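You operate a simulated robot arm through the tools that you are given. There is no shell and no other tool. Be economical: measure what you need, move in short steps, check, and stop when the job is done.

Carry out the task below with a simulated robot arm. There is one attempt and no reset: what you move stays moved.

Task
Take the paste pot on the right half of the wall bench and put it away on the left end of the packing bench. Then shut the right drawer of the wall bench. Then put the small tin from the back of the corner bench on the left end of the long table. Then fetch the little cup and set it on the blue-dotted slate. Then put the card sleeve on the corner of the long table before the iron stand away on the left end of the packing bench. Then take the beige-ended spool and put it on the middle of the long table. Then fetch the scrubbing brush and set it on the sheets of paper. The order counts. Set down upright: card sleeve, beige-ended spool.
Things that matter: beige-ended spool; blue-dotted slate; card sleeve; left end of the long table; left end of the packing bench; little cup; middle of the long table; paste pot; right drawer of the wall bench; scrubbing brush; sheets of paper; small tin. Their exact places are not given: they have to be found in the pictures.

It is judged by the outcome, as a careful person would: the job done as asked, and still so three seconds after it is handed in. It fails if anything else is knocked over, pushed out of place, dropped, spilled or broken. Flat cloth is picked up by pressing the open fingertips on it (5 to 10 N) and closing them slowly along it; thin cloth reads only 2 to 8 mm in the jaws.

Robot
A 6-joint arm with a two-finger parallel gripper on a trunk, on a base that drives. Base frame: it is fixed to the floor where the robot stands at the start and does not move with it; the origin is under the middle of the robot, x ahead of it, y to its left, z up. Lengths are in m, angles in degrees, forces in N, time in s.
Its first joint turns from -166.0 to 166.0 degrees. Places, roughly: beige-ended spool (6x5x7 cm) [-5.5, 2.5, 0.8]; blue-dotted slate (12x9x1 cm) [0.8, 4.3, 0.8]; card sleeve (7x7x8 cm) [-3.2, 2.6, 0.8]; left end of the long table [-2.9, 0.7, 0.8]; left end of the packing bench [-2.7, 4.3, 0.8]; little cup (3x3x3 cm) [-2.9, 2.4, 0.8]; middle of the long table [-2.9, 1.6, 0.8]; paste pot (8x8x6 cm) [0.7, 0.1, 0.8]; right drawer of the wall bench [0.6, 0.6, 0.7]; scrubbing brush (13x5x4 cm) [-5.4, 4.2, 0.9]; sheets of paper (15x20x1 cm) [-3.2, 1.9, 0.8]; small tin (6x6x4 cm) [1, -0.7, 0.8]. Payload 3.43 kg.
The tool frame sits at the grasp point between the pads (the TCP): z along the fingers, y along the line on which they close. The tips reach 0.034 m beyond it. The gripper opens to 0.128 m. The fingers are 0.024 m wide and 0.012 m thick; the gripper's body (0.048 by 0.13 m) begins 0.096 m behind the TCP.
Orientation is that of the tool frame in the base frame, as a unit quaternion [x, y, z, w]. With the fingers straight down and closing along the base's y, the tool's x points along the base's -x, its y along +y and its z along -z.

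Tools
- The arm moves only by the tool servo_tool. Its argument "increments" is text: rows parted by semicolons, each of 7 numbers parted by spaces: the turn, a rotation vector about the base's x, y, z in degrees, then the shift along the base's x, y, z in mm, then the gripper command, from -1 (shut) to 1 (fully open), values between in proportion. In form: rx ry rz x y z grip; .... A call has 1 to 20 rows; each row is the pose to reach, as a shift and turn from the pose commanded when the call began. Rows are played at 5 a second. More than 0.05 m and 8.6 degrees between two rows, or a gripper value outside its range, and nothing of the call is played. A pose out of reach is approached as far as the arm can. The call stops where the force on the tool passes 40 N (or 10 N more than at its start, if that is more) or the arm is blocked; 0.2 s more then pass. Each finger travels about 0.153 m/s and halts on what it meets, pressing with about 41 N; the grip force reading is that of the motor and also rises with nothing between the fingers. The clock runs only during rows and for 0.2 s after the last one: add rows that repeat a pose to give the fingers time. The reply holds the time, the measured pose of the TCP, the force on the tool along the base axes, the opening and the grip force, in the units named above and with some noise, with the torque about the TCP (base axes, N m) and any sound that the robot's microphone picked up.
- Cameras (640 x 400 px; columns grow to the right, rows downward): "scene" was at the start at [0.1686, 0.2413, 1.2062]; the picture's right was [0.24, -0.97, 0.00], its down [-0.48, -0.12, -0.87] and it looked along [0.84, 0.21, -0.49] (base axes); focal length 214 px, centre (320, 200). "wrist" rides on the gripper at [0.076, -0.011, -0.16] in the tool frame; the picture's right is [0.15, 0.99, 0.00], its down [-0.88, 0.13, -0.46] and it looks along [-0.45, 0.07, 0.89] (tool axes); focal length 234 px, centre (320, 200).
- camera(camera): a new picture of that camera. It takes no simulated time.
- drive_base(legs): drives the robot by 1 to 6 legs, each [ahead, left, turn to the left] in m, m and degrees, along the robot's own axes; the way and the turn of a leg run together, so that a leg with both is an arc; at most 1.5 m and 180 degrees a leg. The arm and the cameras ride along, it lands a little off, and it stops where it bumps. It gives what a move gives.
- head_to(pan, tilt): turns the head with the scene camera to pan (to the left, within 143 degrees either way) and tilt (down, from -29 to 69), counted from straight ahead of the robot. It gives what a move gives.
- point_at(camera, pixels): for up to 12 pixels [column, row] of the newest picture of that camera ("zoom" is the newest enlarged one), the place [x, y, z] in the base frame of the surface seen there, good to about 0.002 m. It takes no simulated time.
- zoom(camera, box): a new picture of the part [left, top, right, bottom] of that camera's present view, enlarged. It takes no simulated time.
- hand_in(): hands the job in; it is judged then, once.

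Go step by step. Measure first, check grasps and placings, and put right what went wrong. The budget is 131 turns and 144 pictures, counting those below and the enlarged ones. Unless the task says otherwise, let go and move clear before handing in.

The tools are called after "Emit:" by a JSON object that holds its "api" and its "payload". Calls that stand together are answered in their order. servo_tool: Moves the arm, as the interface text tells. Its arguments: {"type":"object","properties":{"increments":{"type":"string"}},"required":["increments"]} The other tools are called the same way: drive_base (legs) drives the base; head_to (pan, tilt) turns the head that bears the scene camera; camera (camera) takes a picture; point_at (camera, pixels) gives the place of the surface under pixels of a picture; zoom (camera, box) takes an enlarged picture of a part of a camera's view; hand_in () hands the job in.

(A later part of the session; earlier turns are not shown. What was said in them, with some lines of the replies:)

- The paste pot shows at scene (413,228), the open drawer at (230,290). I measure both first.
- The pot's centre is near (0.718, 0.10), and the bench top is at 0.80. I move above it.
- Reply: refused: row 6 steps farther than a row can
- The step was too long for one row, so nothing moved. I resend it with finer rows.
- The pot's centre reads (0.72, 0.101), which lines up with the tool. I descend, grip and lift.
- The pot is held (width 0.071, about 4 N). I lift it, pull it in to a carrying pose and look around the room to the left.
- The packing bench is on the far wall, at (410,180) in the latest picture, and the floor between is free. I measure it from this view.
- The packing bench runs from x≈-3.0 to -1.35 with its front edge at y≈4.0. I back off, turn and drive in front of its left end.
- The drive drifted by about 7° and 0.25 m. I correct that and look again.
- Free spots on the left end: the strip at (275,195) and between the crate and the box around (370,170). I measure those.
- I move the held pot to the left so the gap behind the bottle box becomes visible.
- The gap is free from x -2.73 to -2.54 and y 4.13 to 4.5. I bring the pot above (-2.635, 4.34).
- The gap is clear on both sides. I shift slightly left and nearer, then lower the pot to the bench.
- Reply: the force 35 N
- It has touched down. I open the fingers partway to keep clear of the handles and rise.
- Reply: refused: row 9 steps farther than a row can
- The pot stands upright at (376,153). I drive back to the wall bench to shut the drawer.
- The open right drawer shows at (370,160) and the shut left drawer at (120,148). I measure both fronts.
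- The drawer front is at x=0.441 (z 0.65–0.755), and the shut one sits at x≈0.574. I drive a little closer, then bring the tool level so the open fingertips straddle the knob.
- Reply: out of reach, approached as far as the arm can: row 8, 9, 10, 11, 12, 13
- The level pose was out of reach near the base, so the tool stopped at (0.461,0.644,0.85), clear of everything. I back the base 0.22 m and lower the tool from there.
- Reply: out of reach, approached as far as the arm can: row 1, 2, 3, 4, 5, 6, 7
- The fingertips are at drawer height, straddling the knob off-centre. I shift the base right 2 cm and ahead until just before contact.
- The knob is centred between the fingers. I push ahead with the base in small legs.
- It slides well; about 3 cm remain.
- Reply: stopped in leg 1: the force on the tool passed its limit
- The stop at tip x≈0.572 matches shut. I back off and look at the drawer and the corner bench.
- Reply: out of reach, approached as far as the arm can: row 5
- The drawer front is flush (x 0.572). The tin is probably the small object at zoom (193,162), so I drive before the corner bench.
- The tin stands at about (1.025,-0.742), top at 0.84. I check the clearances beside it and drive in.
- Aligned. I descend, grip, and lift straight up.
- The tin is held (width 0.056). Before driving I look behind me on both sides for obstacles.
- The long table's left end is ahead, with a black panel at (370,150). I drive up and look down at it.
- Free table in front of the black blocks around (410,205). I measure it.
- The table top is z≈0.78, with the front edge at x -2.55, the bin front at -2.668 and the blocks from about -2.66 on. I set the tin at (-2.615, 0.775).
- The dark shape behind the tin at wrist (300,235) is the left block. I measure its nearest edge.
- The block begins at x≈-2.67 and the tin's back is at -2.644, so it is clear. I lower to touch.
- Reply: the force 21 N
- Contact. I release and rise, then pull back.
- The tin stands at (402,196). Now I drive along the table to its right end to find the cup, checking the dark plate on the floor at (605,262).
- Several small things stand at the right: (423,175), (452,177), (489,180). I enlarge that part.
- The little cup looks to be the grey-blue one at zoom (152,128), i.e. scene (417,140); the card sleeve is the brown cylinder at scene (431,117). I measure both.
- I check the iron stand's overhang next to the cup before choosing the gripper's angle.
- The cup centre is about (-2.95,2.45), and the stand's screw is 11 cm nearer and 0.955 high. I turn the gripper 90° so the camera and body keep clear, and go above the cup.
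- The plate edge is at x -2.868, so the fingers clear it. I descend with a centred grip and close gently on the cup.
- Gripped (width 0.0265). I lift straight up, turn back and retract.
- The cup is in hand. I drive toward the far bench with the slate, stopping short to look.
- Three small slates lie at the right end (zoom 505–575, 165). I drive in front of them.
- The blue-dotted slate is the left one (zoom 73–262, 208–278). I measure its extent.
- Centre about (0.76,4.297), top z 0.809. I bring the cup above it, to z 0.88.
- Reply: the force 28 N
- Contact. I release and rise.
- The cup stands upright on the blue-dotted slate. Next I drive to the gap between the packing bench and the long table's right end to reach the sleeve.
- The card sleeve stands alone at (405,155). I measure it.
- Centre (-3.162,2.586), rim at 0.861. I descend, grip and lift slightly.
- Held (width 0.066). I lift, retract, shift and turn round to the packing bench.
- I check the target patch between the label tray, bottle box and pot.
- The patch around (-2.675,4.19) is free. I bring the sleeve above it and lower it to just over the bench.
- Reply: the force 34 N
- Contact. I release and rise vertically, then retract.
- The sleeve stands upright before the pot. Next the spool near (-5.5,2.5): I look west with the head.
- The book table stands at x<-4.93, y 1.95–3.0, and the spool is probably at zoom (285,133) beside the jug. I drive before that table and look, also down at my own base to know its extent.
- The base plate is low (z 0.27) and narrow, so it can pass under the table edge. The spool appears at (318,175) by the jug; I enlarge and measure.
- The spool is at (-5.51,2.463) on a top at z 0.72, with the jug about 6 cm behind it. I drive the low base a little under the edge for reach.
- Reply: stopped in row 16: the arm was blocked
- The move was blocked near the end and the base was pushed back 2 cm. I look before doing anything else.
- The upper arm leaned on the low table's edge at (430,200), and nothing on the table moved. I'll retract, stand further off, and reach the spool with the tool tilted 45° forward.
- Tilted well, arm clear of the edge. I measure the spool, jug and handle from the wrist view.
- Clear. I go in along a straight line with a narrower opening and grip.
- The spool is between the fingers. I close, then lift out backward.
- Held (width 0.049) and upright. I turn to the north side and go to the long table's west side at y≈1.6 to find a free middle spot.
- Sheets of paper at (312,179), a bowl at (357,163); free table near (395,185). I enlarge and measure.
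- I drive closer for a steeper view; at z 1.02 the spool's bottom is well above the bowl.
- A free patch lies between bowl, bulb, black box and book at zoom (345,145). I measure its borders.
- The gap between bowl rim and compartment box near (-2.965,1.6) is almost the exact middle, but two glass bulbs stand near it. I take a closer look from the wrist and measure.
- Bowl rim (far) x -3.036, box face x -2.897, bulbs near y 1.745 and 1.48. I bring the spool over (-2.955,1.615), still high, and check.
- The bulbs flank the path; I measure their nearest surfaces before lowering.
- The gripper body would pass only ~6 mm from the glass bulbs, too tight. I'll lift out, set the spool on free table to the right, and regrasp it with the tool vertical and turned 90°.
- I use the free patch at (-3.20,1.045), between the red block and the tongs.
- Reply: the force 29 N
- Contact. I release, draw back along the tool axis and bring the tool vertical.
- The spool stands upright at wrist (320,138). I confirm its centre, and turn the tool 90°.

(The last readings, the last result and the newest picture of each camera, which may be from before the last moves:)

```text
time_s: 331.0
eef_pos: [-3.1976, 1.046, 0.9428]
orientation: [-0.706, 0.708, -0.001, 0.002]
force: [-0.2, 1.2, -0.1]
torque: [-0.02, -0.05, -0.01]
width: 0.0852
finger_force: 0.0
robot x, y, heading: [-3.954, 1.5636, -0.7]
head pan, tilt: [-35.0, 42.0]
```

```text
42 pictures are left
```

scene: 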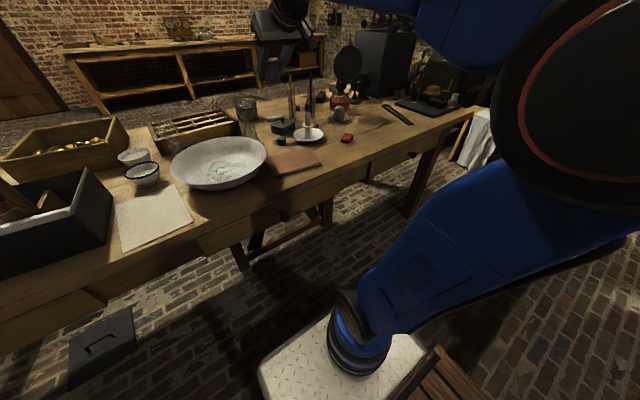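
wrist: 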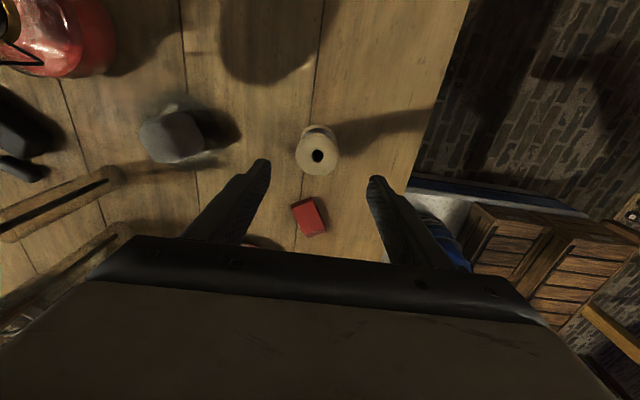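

Aligned (centre ≈(-3.195,1.047)). I descend, grip and lift.

Emit:
{"api": "servo_tool", "payload": {"increments": "0 0 0 2 1 -40 0.33; 0 0 0 2 1 -80 0.33; 0 0 0 2 1 -116 0.33; 0 0 0 2 1 -116 0; 0 0 0 2 1 -116 -0.5; 0 0 0 2 1 -116 -0.5; 0 0 0 2 1 -116 -0.5; 0 0 0 2 1 -80 -0.5; 0 0 0 2 1 -40 -0.5; 0 0 0 2 1 0 -0.5; 0 0 0 2 1 45 -0.5; 0 0 0 2 1 90 -0.5; 0 0 0 2 1 125 -0.5; 0 0 0 2 1 125 -0.5"}}

Emit:
{"api": "camera", "payload": {"camera": "wrist"}}

```text
time_s: 334.0
eef_pos: [-3.2011, 1.0471, 1.0649]
orientation: [-0.707, 0.708, -0.002, 0.003]
force: [0.3, -0.4, -0.8]
torque: [0.0, -0.01, 0.0]
width: 0.0477
finger_force: 41.0
robot x, y, heading: [-3.9504, 1.5586, -0.7]
head pan, tilt: [-35.0, 42.0]
```

```text
41 pictures are left
```

wrist: 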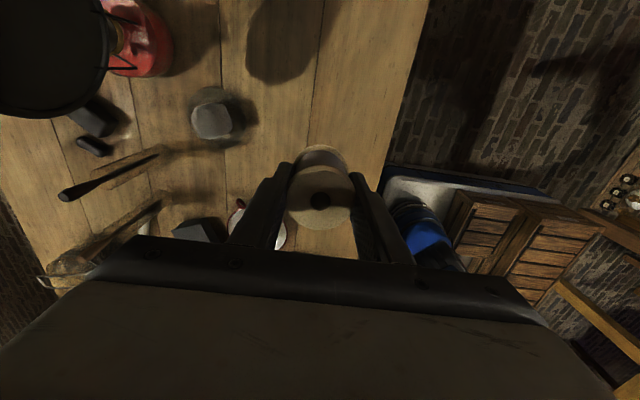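

Held. I drive 8 cm nearer for reach, then carry the spool over the bowl to the gap.

Emit:
{"api": "drive_base", "payload": {"legs": [[0.08, 0, 0.6]]}}

Emit:
{"api": "servo_tool", "payload": {"increments": "0 0 0 -15 40 0 -0.5; 0 0 0 -30 80 0 -0.5; 0 0 0 -45 120 0 -0.5; 0 0 0 -60 165 0 -0.5; 0 0 0 -70 210 0 -0.5; 0 0 0 -70 255 0 -0.5; 0 0 0 -70 300 0 -0.5; 0 0 0 -70 345 0 -0.5; 0 0 0 -70 390 0 -0.5; 0 0 0 -70 435 0 -0.5; 0 0 0 -70 480 0 -0.5; 0 0 0 -70 525 0 -0.5; 0 0 0 -50 565 0 -0.5; 0 0 0 -5 565 0 -0.5; 0 0 0 40 565 0 -0.5; 0 0 0 85 565 0 -0.5; 0 0 0 130 565 0 -0.5; 0 0 0 158 565 0 -0.5; 0 0 0 158 565 0 -0.5"}}

Emit:
{"api": "camera", "payload": {"camera": "wrist"}}

```text
time_s: 335.1
eef_pos: [-3.1135, 1.0542, 1.0646]
orientation: [0.71, -0.704, 0.001, -0.003]
force: [-0.9, 0.1, -0.4]
torque: [-0.02, -0.02, -0.02]
width: 0.0473
finger_force: 40.7
robot x, y, heading: [-3.8722, 1.5583, -0.2]
head pan, tilt: [-35.0, 42.0]
```

```text
time_s: 339.1
eef_pos: [-2.955, 1.6212, 1.064]
orientation: [0.71, -0.704, 0.001, -0.003]
force: [0.8, 0.8, -0.7]
torque: [0.02, 0.01, 0.03]
width: 0.0477
finger_force: 40.9
robot x, y, heading: [-3.8706, 1.5592, 0.0]
head pan, tilt: [-35.0, 42.0]
```

```text
40 pictures are left
```

wrist: 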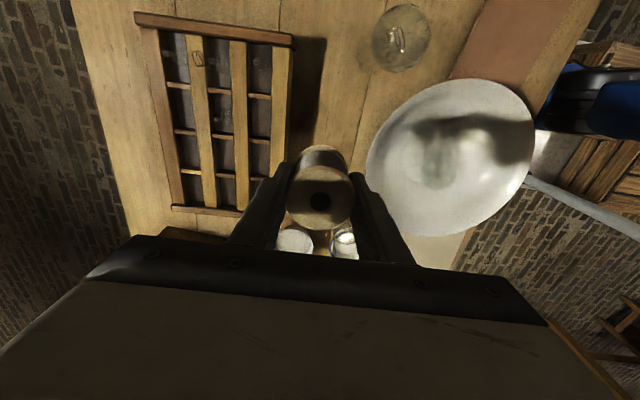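

The overhead view shows the gap between box (290,120) and bowl (366,160), with one bulb at (400,38) and another partly hidden at (345,243). I measure.

Emit:
{"api": "point_at", "payload": {"camera": "wrist", "pixels": [[292, 60], [288, 145], [335, 130], [367, 155], [385, 110], [400, 38], [375, 40], [345, 243], [345, 232], [295, 240], [400, 72]]}}

Emit:
{"api": "zoom", "payload": {"camera": "wrist", "box": [240, 180, 400, 270]}}

```text
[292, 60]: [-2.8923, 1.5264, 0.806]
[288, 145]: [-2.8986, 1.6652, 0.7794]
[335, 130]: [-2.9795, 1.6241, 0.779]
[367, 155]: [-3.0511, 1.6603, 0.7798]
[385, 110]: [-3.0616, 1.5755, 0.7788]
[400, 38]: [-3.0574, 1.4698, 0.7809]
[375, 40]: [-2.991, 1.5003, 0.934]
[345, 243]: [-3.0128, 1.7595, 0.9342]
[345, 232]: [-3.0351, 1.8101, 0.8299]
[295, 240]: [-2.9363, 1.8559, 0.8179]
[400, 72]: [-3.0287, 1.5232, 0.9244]
```

```text
4.00 times, centred on (320, 225) of wrist
```

zoom: 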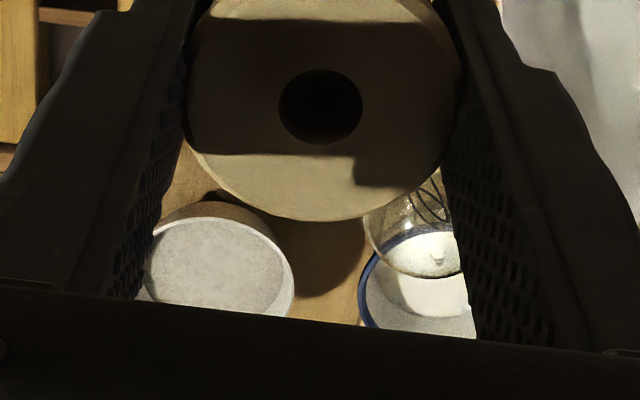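

The bulbs are centred at y≈1.49 and 1.755, so y=1.62 is central. I shift 7 mm west and lower.

Emit:
{"api": "servo_tool", "payload": {"increments": "0 0 0 -7 0 -40 -0.5; 0 0 0 -7 0 -80 -0.5; 0 0 0 -7 0 -120 -0.5; 0 0 0 -7 0 -160 -0.5; 0 0 0 -7 0 -195 -0.5; 0 0 0 -7 0 -225 -0.5; 0 0 0 -7 0 -232 -0.5; 0 0 0 -7 0 -235 -0.5; 0 0 0 -7 0 -237 -0.5; 0 0 0 -7 0 -239 -0.5; 0 0 0 -7 0 -241 -0.5"}}

```text
time_s: 341.5
eef_pos: [-2.9629, 1.6185, 0.8269]
orientation: [0.709, -0.705, 0.004, -0.004]
force: [3.3, -1.9, 39.8]
torque: [-0.28, 0.55, 0.05]
width: 0.0475
finger_force: 41.1
robot x, y, heading: [-3.8721, 1.5627, 0.0]
head pan, tilt: [-35.0, 42.0]
```

Contact. I open only a little, rise straight up, then retract over the bowl.

Emit:
{"api": "servo_tool", "payload": {"increments": "0 0 0 0 0 2 -0.5; 0 0 0 0 0 2 -0.1; 0 0 0 0 0 2 0.02; 0 0 0 0 0 2 0.02; 0 0 0 0 0 40 0.02; 0 0 0 0 0 80 0.02; 0 0 0 0 0 120 0.02; 0 0 0 0 0 160 0.02; 0 0 0 0 0 200 0.02; 0 0 0 0 0 240 0.02; 0 0 0 -40 0 240 0.02; 0 0 -8 -80 0 240 0.02; 0 0 -16 -120 0 240 0.02; 0 0 -24 -160 0 240 0.02; 0 0 -32 -200 0 240 0.02; 0 0 -40 -240 0 240 0.02; 0 0 -48 -280 0 240 0.02; 0 0 -56 -320 0 240 0.02; 0 0 -64 -360 0 240 0.02; 0 0 -72 -400 0 240 0.02"}}

Emit:
{"api": "head_to", "payload": {"pan": -5, "tilt": 42}}

Emit:
{"api": "zoom", "payload": {"camera": "scene", "box": [220, 50, 460, 200]}}

```text
time_s: 345.7
eef_pos: [-3.3594, 1.6177, 1.0613]
orientation: [-0.159, 0.987, -0.003, 0.001]
force: [-0.6, 0.6, 0.3]
torque: [-0.04, 0.08, 0.01]
width: 0.0652
finger_force: 0.0
robot x, y, heading: [-3.8677, 1.5606, 0.1]
head pan, tilt: [-35.0, 42.0]
```

```text
time_s: 346.6
eef_pos: [-3.3621, 1.6175, 1.0615]
orientation: [-0.16, 0.987, -0.003, 0.001]
force: [-0.4, -0.8, 0.1]
torque: [-0.02, 0.01, 0.02]
width: 0.0654
finger_force: 0.0
robot x, y, heading: [-3.8697, 1.5601, -0.0]
head pan, tilt: [-5.0, 42.0]
```

```text
2.67 times, centred on (340, 125) of scene
```

zoom: 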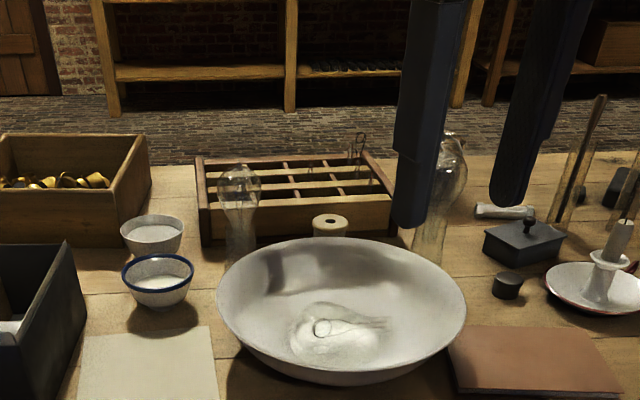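

The spool stands upright in the middle of the table. Now the brush: I straighten the tool and drive to the board left of the sink.

Emit:
{"api": "servo_tool", "payload": {"increments": "0 0 -7 -20 -10 10 0.3; 0 0 -14 -40 -20 15 0.5; 0 0 -18.4 -60 -30 15 0.5; 0 0 -18.4 -60 -30 15 0.5"}}

Emit:
{"api": "drive_base", "payload": {"legs": [[-0.4, 0, 0], [0, 0, 90], [1.0, 0, 0], [0.9, 0, 0], [0, 0.95, 0]]}}

Emit:
{"api": "head_to", "payload": {"pan": 0, "tilt": 35}}

Emit:
{"api": "camera", "payload": {"camera": "scene"}}

```text
time_s: 347.6
eef_pos: [-3.4246, 1.5874, 1.0789]
orientation: [0.0, 1.0, -0.004, 0.001]
force: [0.7, 1.0, 0.1]
torque: [0.0, -0.01, 0.01]
width: 0.0959
finger_force: 0.0
robot x, y, heading: [-3.872, 1.5594, 0.0]
head pan, tilt: [-5.0, 42.0]
```

```text
time_s: 367.5
eef_pos: [-5.2081, 3.8728, 1.0787]
orientation: [0.714, -0.7, 0.001, -0.002]
force: [-0.3, 0.0, 0.3]
torque: [-0.01, 0.0, -0.01]
width: 0.0961
finger_force: 0.0
robot x, y, heading: [-5.1706, 3.4282, 91.1]
head pan, tilt: [-5.0, 42.0]
```

```text
time_s: 368.1
eef_pos: [-5.2064, 3.8723, 1.079]
orientation: [0.714, -0.7, 0.002, -0.002]
force: [-0.6, 0.4, 0.4]
torque: [-0.02, -0.06, 0.01]
width: 0.0959
finger_force: 0.1
robot x, y, heading: [-5.1697, 3.4277, 90.9]
head pan, tilt: [0.0, 35.0]
```

```text
37 pictures are left
```

scene: 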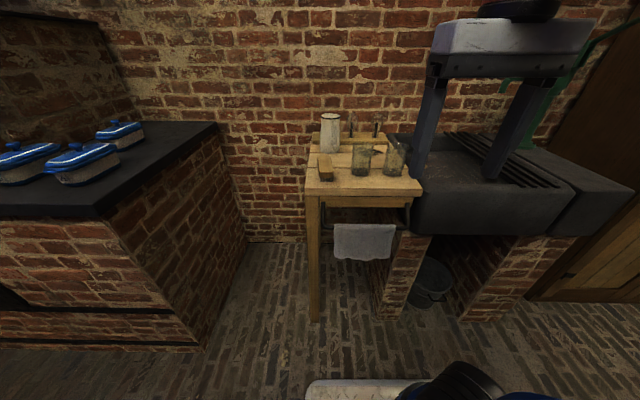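

The brush is at (325,168) on the wooden board, with two glasses beside it. I enlarge and measure.

Emit:
{"api": "zoom", "payload": {"camera": "scene", "box": [290, 100, 450, 210]}}

Emit:
{"api": "point_at", "payload": {"camera": "scene", "pixels": [[325, 157], [326, 170], [318, 157], [319, 178], [332, 178], [325, 180], [352, 168], [310, 190], [340, 185], [360, 150], [418, 188], [327, 130]]}}

```text
3.64 times, centred on (370, 155) of scene
```

zoom: 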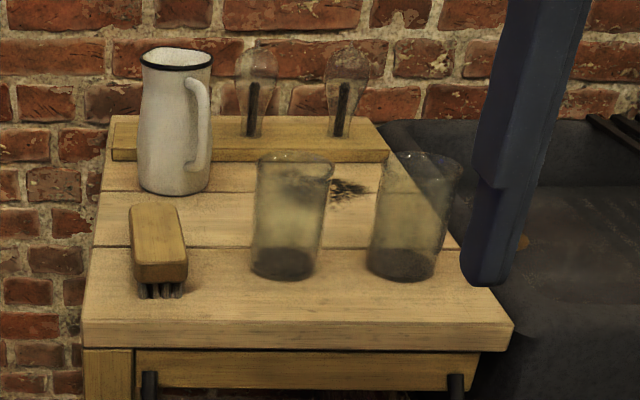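

```text
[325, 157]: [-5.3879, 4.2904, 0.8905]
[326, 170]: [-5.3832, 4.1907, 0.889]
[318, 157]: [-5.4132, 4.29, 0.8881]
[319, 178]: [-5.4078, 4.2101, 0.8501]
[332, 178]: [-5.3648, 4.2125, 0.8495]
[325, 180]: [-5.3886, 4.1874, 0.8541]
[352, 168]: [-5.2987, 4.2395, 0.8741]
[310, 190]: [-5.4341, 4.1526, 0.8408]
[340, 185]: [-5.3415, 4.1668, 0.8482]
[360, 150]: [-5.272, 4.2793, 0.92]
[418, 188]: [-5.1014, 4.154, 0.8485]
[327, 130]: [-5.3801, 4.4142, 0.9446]
```

The brush lies along y, centre (-5.389,4.247), top 0.89, on a board at 0.849. I move above it.

Emit:
{"api": "servo_tool", "payload": {"increments": "0 0 0 -40 0 0 0.2; 0 0 0 -80 0 0 0.2; 0 0 0 -120 10 0 0.2; 0 0 0 -155 35 0 0.2; 0 0 -1 -180 70 0 0.2; 0 0 -1 -182 115 0 0.2; 0 0 -1 -182 160 0 0.2; 0 0 -1 -182 205 0 0.2; 0 0 -1 -182 250 0 0.2; 0 0 -1 -182 295 0 0.2; 0 0 -1 -182 340 0 0.2; 0 0 -1 -182 372 0 0.2; 0 0 -1 -182 372 -40 0.2; 0 0 -1 -182 372 -70 0.2; 0 0 -1 -182 372 -70 0.2"}}

Emit:
{"api": "camera", "payload": {"camera": "wrist"}}

```text
time_s: 371.3
eef_pos: [-5.3893, 4.2464, 1.0076]
orientation: [0.708, -0.706, 0.001, -0.003]
force: [0.1, 0.1, 0.8]
torque: [0.01, 0.01, 0.04]
width: 0.077
finger_force: 0.2
robot x, y, heading: [-5.1694, 3.4258, 91.2]
head pan, tilt: [0.0, 35.0]
```

```text
35 pictures are left
```

wrist: 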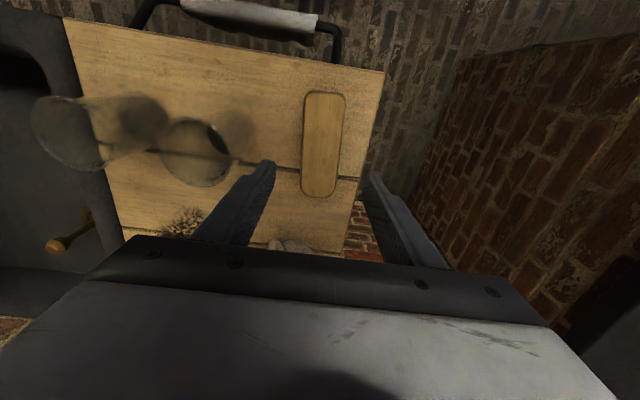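

Emit:
{"api": "point_at", "payload": {"camera": "wrist", "pixels": [[322, 145], [303, 145], [343, 145], [325, 95], [320, 195], [232, 150], [215, 130]]}}

```text
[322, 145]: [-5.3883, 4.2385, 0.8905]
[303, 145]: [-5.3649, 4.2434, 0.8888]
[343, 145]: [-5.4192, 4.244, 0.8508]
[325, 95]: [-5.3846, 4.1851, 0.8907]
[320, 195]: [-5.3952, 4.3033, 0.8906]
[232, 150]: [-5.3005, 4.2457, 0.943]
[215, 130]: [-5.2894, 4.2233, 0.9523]
```

Aligned; the glass is 4 cm off the finger. I descend, grip and lift.

Emit:
{"api": "servo_tool", "payload": {"increments": "0 0 0 0 -2 -40 0.2; 0 0 0 0 -2 -80 0.2; 0 0 0 0 -2 -116 0.2; 0 0 0 0 -2 -116 -0.1; 0 0 0 0 -2 -116 -0.5; 0 0 0 0 -2 -116 -0.5; 0 0 0 0 -2 -116 -0.5; 0 0 0 0 -2 -80 -0.5; 0 0 0 0 -2 -40 -0.5; 0 0 0 0 -2 0 -0.5; 0 0 0 0 -2 40 -0.5; 0 0 0 0 -2 75 -0.5; 0 0 0 0 -45 75 -0.5; 0 0 0 0 -90 75 -0.5; 0 0 0 0 -135 75 -0.5; 0 0 0 0 -180 75 -0.5; 0 0 0 10 -225 75 -0.5; 0 0 0 40 -270 75 -0.5; 0 0 0 80 -310 75 -0.5; 0 0 0 120 -350 75 -0.5"}}

Emit:
{"api": "camera", "payload": {"camera": "wrist"}}

Emit:
{"api": "camera", "payload": {"camera": "scene"}}

```text
refused: row 18 steps farther than a row can; nothing moved
```

```text
34 pictures are left
```

wrist: 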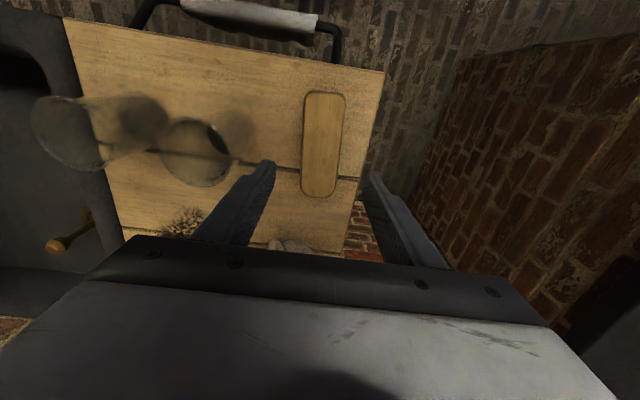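

```text
33 pictures are left
```

scene: 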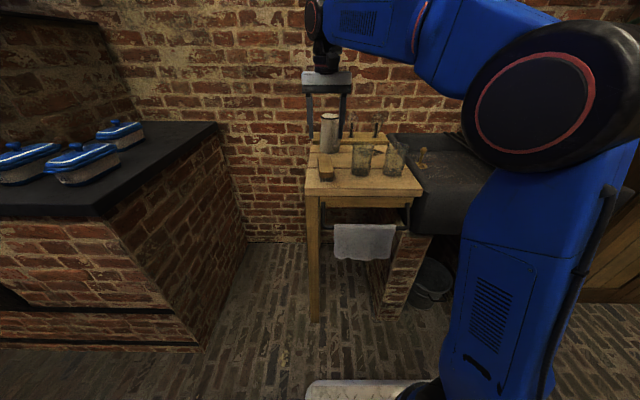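

One row was too long; resending with shorter steps.

Emit:
{"api": "servo_tool", "payload": {"increments": "0 0 0 0 -2 -40 0.2; 0 0 0 0 -2 -80 0.2; 0 0 0 0 -2 -116 0.2; 0 0 0 0 -2 -116 -0.1; 0 0 0 0 -2 -116 -0.5; 0 0 0 0 -2 -116 -0.5; 0 0 0 0 -2 -116 -0.5; 0 0 0 0 -2 -80 -0.5; 0 0 0 0 -2 -40 -0.5; 0 0 0 0 -2 0 -0.5; 0 0 0 0 -2 40 -0.5; 0 0 0 0 -2 75 -0.5; 0 0 0 0 -45 75 -0.5; 0 0 0 0 -90 75 -0.5; 0 0 0 0 -135 75 -0.5; 0 0 0 0 -180 75 -0.5; 0 0 0 0 -225 75 -0.5; 0 0 0 0 -270 75 -0.5; 0 0 0 0 -315 75 -0.5; 0 0 0 0 -350 75 -0.5"}}

Emit:
{"api": "camera", "payload": {"camera": "wrist"}}

```text
time_s: 375.5
eef_pos: [-5.3904, 3.8957, 1.0825]
orientation: [0.709, -0.706, 0.0, -0.003]
force: [-0.6, -0.1, -1.9]
torque: [0.01, -0.01, 0.01]
width: 0.0472
finger_force: 41.1
robot x, y, heading: [-5.1723, 3.4276, 90.9]
head pan, tilt: [0.0, 35.0]
```

```text
32 pictures are left
```

wrist: 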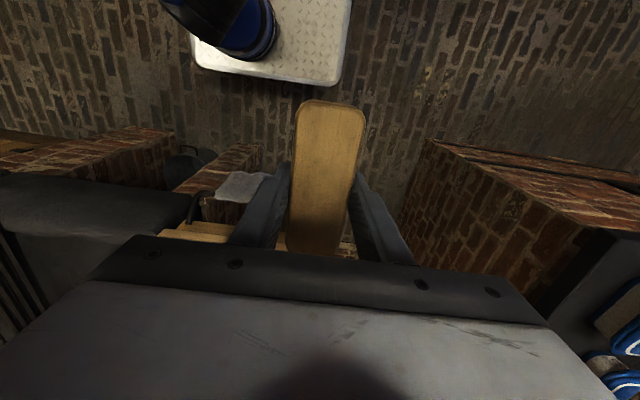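

The brush is held (0.047). I drive to the west side of the long table, at the sheets of paper.

Emit:
{"api": "drive_base", "payload": {"legs": [[0, -0.85, 0], [0, 0, -91], [0, -0.8, 0], [0, -0.77, 0]]}}

Emit:
{"api": "head_to", "payload": {"pan": 0, "tilt": 38}}

Emit:
{"api": "camera", "payload": {"camera": "scene"}}

```text
time_s: 391.9
eef_pos: [-3.9273, 2.0326, 1.082]
orientation: [0.042, 0.999, -0.003, 0.001]
force: [-0.1, -0.1, -0.5]
torque: [0.0, 0.0, 0.01]
width: 0.0468
finger_force: 41.0
robot x, y, heading: [-4.4107, 1.8566, -3.7]
head pan, tilt: [0.0, 35.0]
```

```text
time_s: 392.5
eef_pos: [-3.9236, 2.0328, 1.0822]
orientation: [0.041, 0.999, -0.003, 0.0]
force: [0.3, 0.1, -0.9]
torque: [0.0, -0.02, 0.01]
width: 0.0471
finger_force: 41.1
robot x, y, heading: [-4.409, 1.8585, -4.0]
head pan, tilt: [0.0, 38.0]
```

```text
31 pictures are left
```

scene: 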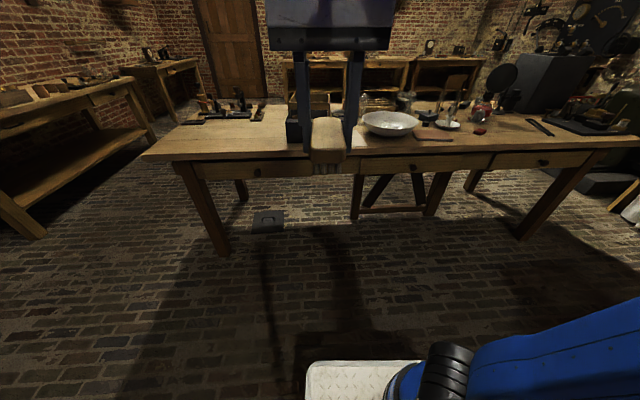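

Emit:
{"api": "drive_base", "payload": {"legs": [[0, 0, 4], [0.48, -0.12, 0]]}}

Emit:
{"api": "head_to", "payload": {"pan": -10, "tilt": 45}}

Emit:
{"api": "camera", "payload": {"camera": "scene"}}

```text
time_s: 395.8
eef_pos: [-3.4663, 1.9405, 1.0819]
orientation: [0.011, 1.0, -0.003, 0.001]
force: [0.4, 0.4, -0.9]
torque: [0.01, 0.01, 0.0]
width: 0.047
finger_force: 41.4
robot x, y, heading: [-3.9384, 1.7371, -0.3]
head pan, tilt: [0.0, 38.0]
```

```text
time_s: 396.6
eef_pos: [-3.4662, 1.9415, 1.0819]
orientation: [0.011, 1.0, -0.002, 0.0]
force: [-0.7, 0.0, -2.2]
torque: [-0.03, -0.01, 0.01]
width: 0.0473
finger_force: 40.9
robot x, y, heading: [-3.9409, 1.7376, -0.1]
head pan, tilt: [-10.0, 45.0]
```

```text
30 pictures are left
```

scene: 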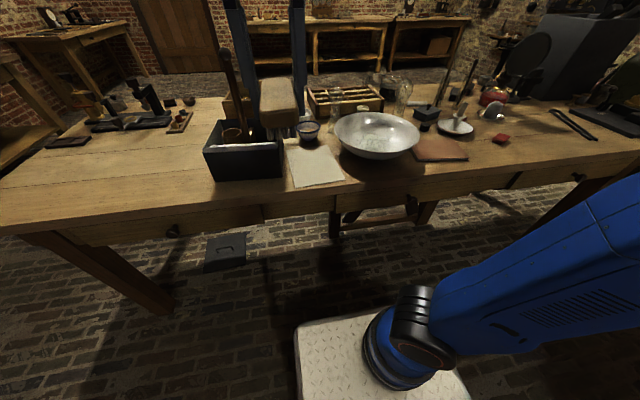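

Emit:
{"api": "point_at", "payload": {"camera": "scene", "pixels": [[288, 155], [295, 187], [344, 182], [330, 150], [317, 168], [282, 178], [283, 150], [308, 125], [225, 55], [235, 110], [335, 135], [308, 140]]}}

Emit:
{"api": "zoom", "payload": {"camera": "scene", "box": [200, 80, 400, 200]}}

```text
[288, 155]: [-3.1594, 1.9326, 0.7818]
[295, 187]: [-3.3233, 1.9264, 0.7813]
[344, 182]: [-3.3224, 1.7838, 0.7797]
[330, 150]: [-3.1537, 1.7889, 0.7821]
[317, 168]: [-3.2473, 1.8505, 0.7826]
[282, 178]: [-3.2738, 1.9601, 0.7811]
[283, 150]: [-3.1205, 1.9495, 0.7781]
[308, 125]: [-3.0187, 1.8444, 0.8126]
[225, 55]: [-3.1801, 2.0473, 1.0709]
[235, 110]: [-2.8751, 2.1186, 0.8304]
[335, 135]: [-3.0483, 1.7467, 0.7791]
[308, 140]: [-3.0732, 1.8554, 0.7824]
```

```text
3.20 times, centred on (300, 140) of scene
```

zoom: 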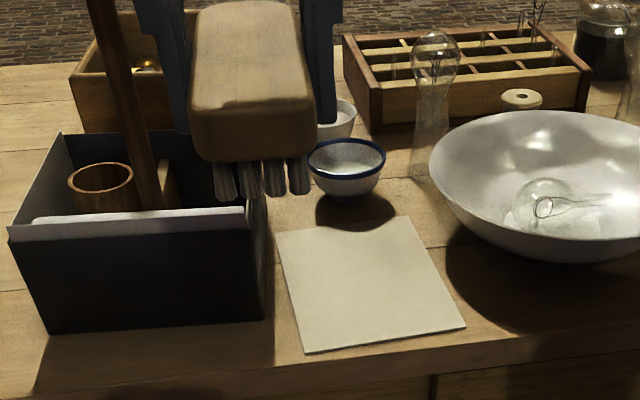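

The paper spans x -3.32…-3.13, y 1.785…1.93; the black box starts at y 1.95. I bring the brush over (-3.235,1.853) and lower.

Emit:
{"api": "servo_tool", "payload": {"increments": "0 0 0 0 -45 0 -0.5; 0 0 1.2 0 -89 0 -0.5; 0 0 1.2 45 -89 0 -0.5; 0 0 1.2 90 -89 0 -0.5; 0 0 1.2 135 -89 0 -0.5; 0 0 1.2 180 -89 0 -0.5; 0 0 1.2 229 -89 0 -0.5; 0 0 1.2 229 -89 -45 -0.5; 0 0 1.2 229 -89 -90 -0.5; 0 0 1.2 229 -89 -135 -0.5; 0 0 1.2 229 -89 -180 -0.5; 0 0 1.2 229 -89 -215 -0.5; 0 0 1.2 229 -89 -215 -0.5"}}

Emit:
{"api": "zoom", "payload": {"camera": "scene", "box": [220, 80, 420, 200]}}

Emit:
{"api": "camera", "payload": {"camera": "wrist"}}

```text
time_s: 399.4
eef_pos: [-3.2365, 1.8523, 0.8669]
orientation: [0.001, 1.0, -0.002, 0.002]
force: [-0.6, -0.8, -0.5]
torque: [0.0, -0.01, -0.02]
width: 0.0471
finger_force: 40.8
robot x, y, heading: [-3.9407, 1.7312, -0.6]
head pan, tilt: [-10.0, 45.0]
```

```text
3.20 times, centred on (320, 140) of scene
```

zoom: 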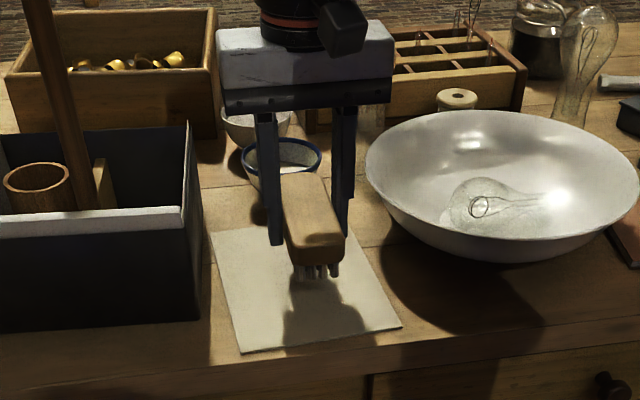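

```text
27 pictures are left
```

wrist: 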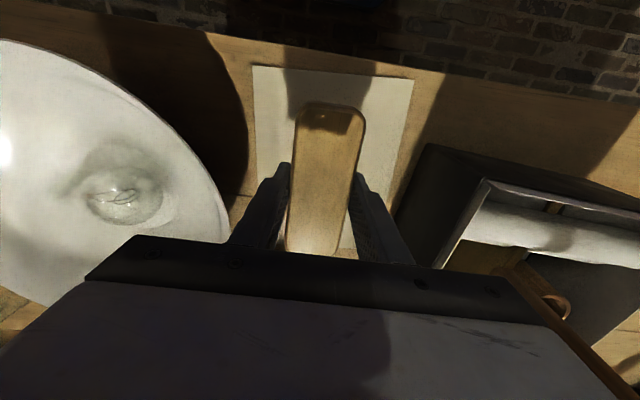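

Clear on all sides and over the paper. I lower to contact.

Emit:
{"api": "servo_tool", "payload": {"increments": "0 0 0 -4 0 -20 -0.5; 0 0 0 -4 0 -34 -0.5; 0 0 0 -4 0 -38 -0.5; 0 0 0 -4 0 -40 -0.5; 0 0 0 -4 0 -42 -0.5; 0 0 0 -4 0 -44 -0.5; 0 0 0 -4 0 -46 -0.5"}}

```text
time_s: 401.0
eef_pos: [-3.2407, 1.8512, 0.822]
orientation: [0.0, 1.0, -0.001, 0.002]
force: [-5.6, 0.6, 22.7]
torque: [0.17, 0.43, 0.02]
width: 0.0473
finger_force: 40.9
robot x, y, heading: [-3.9394, 1.7352, -0.3]
head pan, tilt: [-10.0, 45.0]
```

Contact. I release, rise and retract.

Emit:
{"api": "servo_tool", "payload": {"increments": "0 0 0 0 0 2 -0.5; 0 0 0 0 0 2 -0.1; 0 0 0 0 0 2 0.1; 0 0 0 0 0 2 0.1; 0 0 0 0 0 40 0.1; 0 0 0 0 0 85 0.1; 0 0 0 0 0 130 0.1; 0 0 0 0 0 175 0.1; 0 0 0 0 0 220 0.1; 0 0 0 0 0 255 0.1; 0 0 0 -45 0 255 0.1; 0 0 0 -90 0 255 0.1; 0 0 0 -135 0 255 0.1; 0 0 0 -180 0 255 0.1; 0 0 0 -225 0 255 0.1"}}

Emit:
{"api": "zoom", "payload": {"camera": "scene", "box": [220, 80, 420, 200]}}

```text
time_s: 404.2
eef_pos: [-3.4663, 1.8543, 1.0758]
orientation: [0.001, 1.0, -0.003, 0.001]
force: [0.5, 0.2, -0.3]
torque: [-0.04, 0.01, 0.04]
width: 0.0705
finger_force: 0.1
robot x, y, heading: [-3.9396, 1.7385, -0.4]
head pan, tilt: [-10.0, 45.0]
```

```text
3.20 times, centred on (320, 140) of scene
```

zoom: 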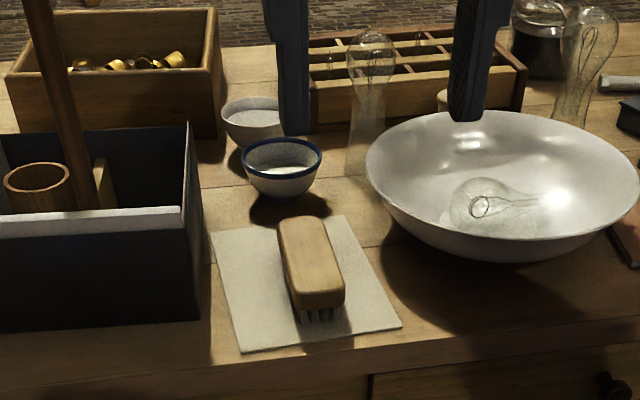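

The brush lies on the paper, and everything else is in place with the gripper clear. I hand in.

Emit:
{"api": "hand_in", "payload": {}}

```text
The job is handed in.
```

All seven steps are done in the order asked, and the job is handed in. In the pictures taken after each step, the sleeve and the spool stand upright, and I saw nothing knocked over or moved out of place.

- **Arm contact:** While reaching for the spool, the arm leaned briefly against the edge of the book table. I saw nothing on that table shift.
- **Spool:** I set it down once on the long table to change my grip before placing it in the middle.
- **Tin:** It stands near the front edge of the long table's left end, because the rest of that end was crowded.
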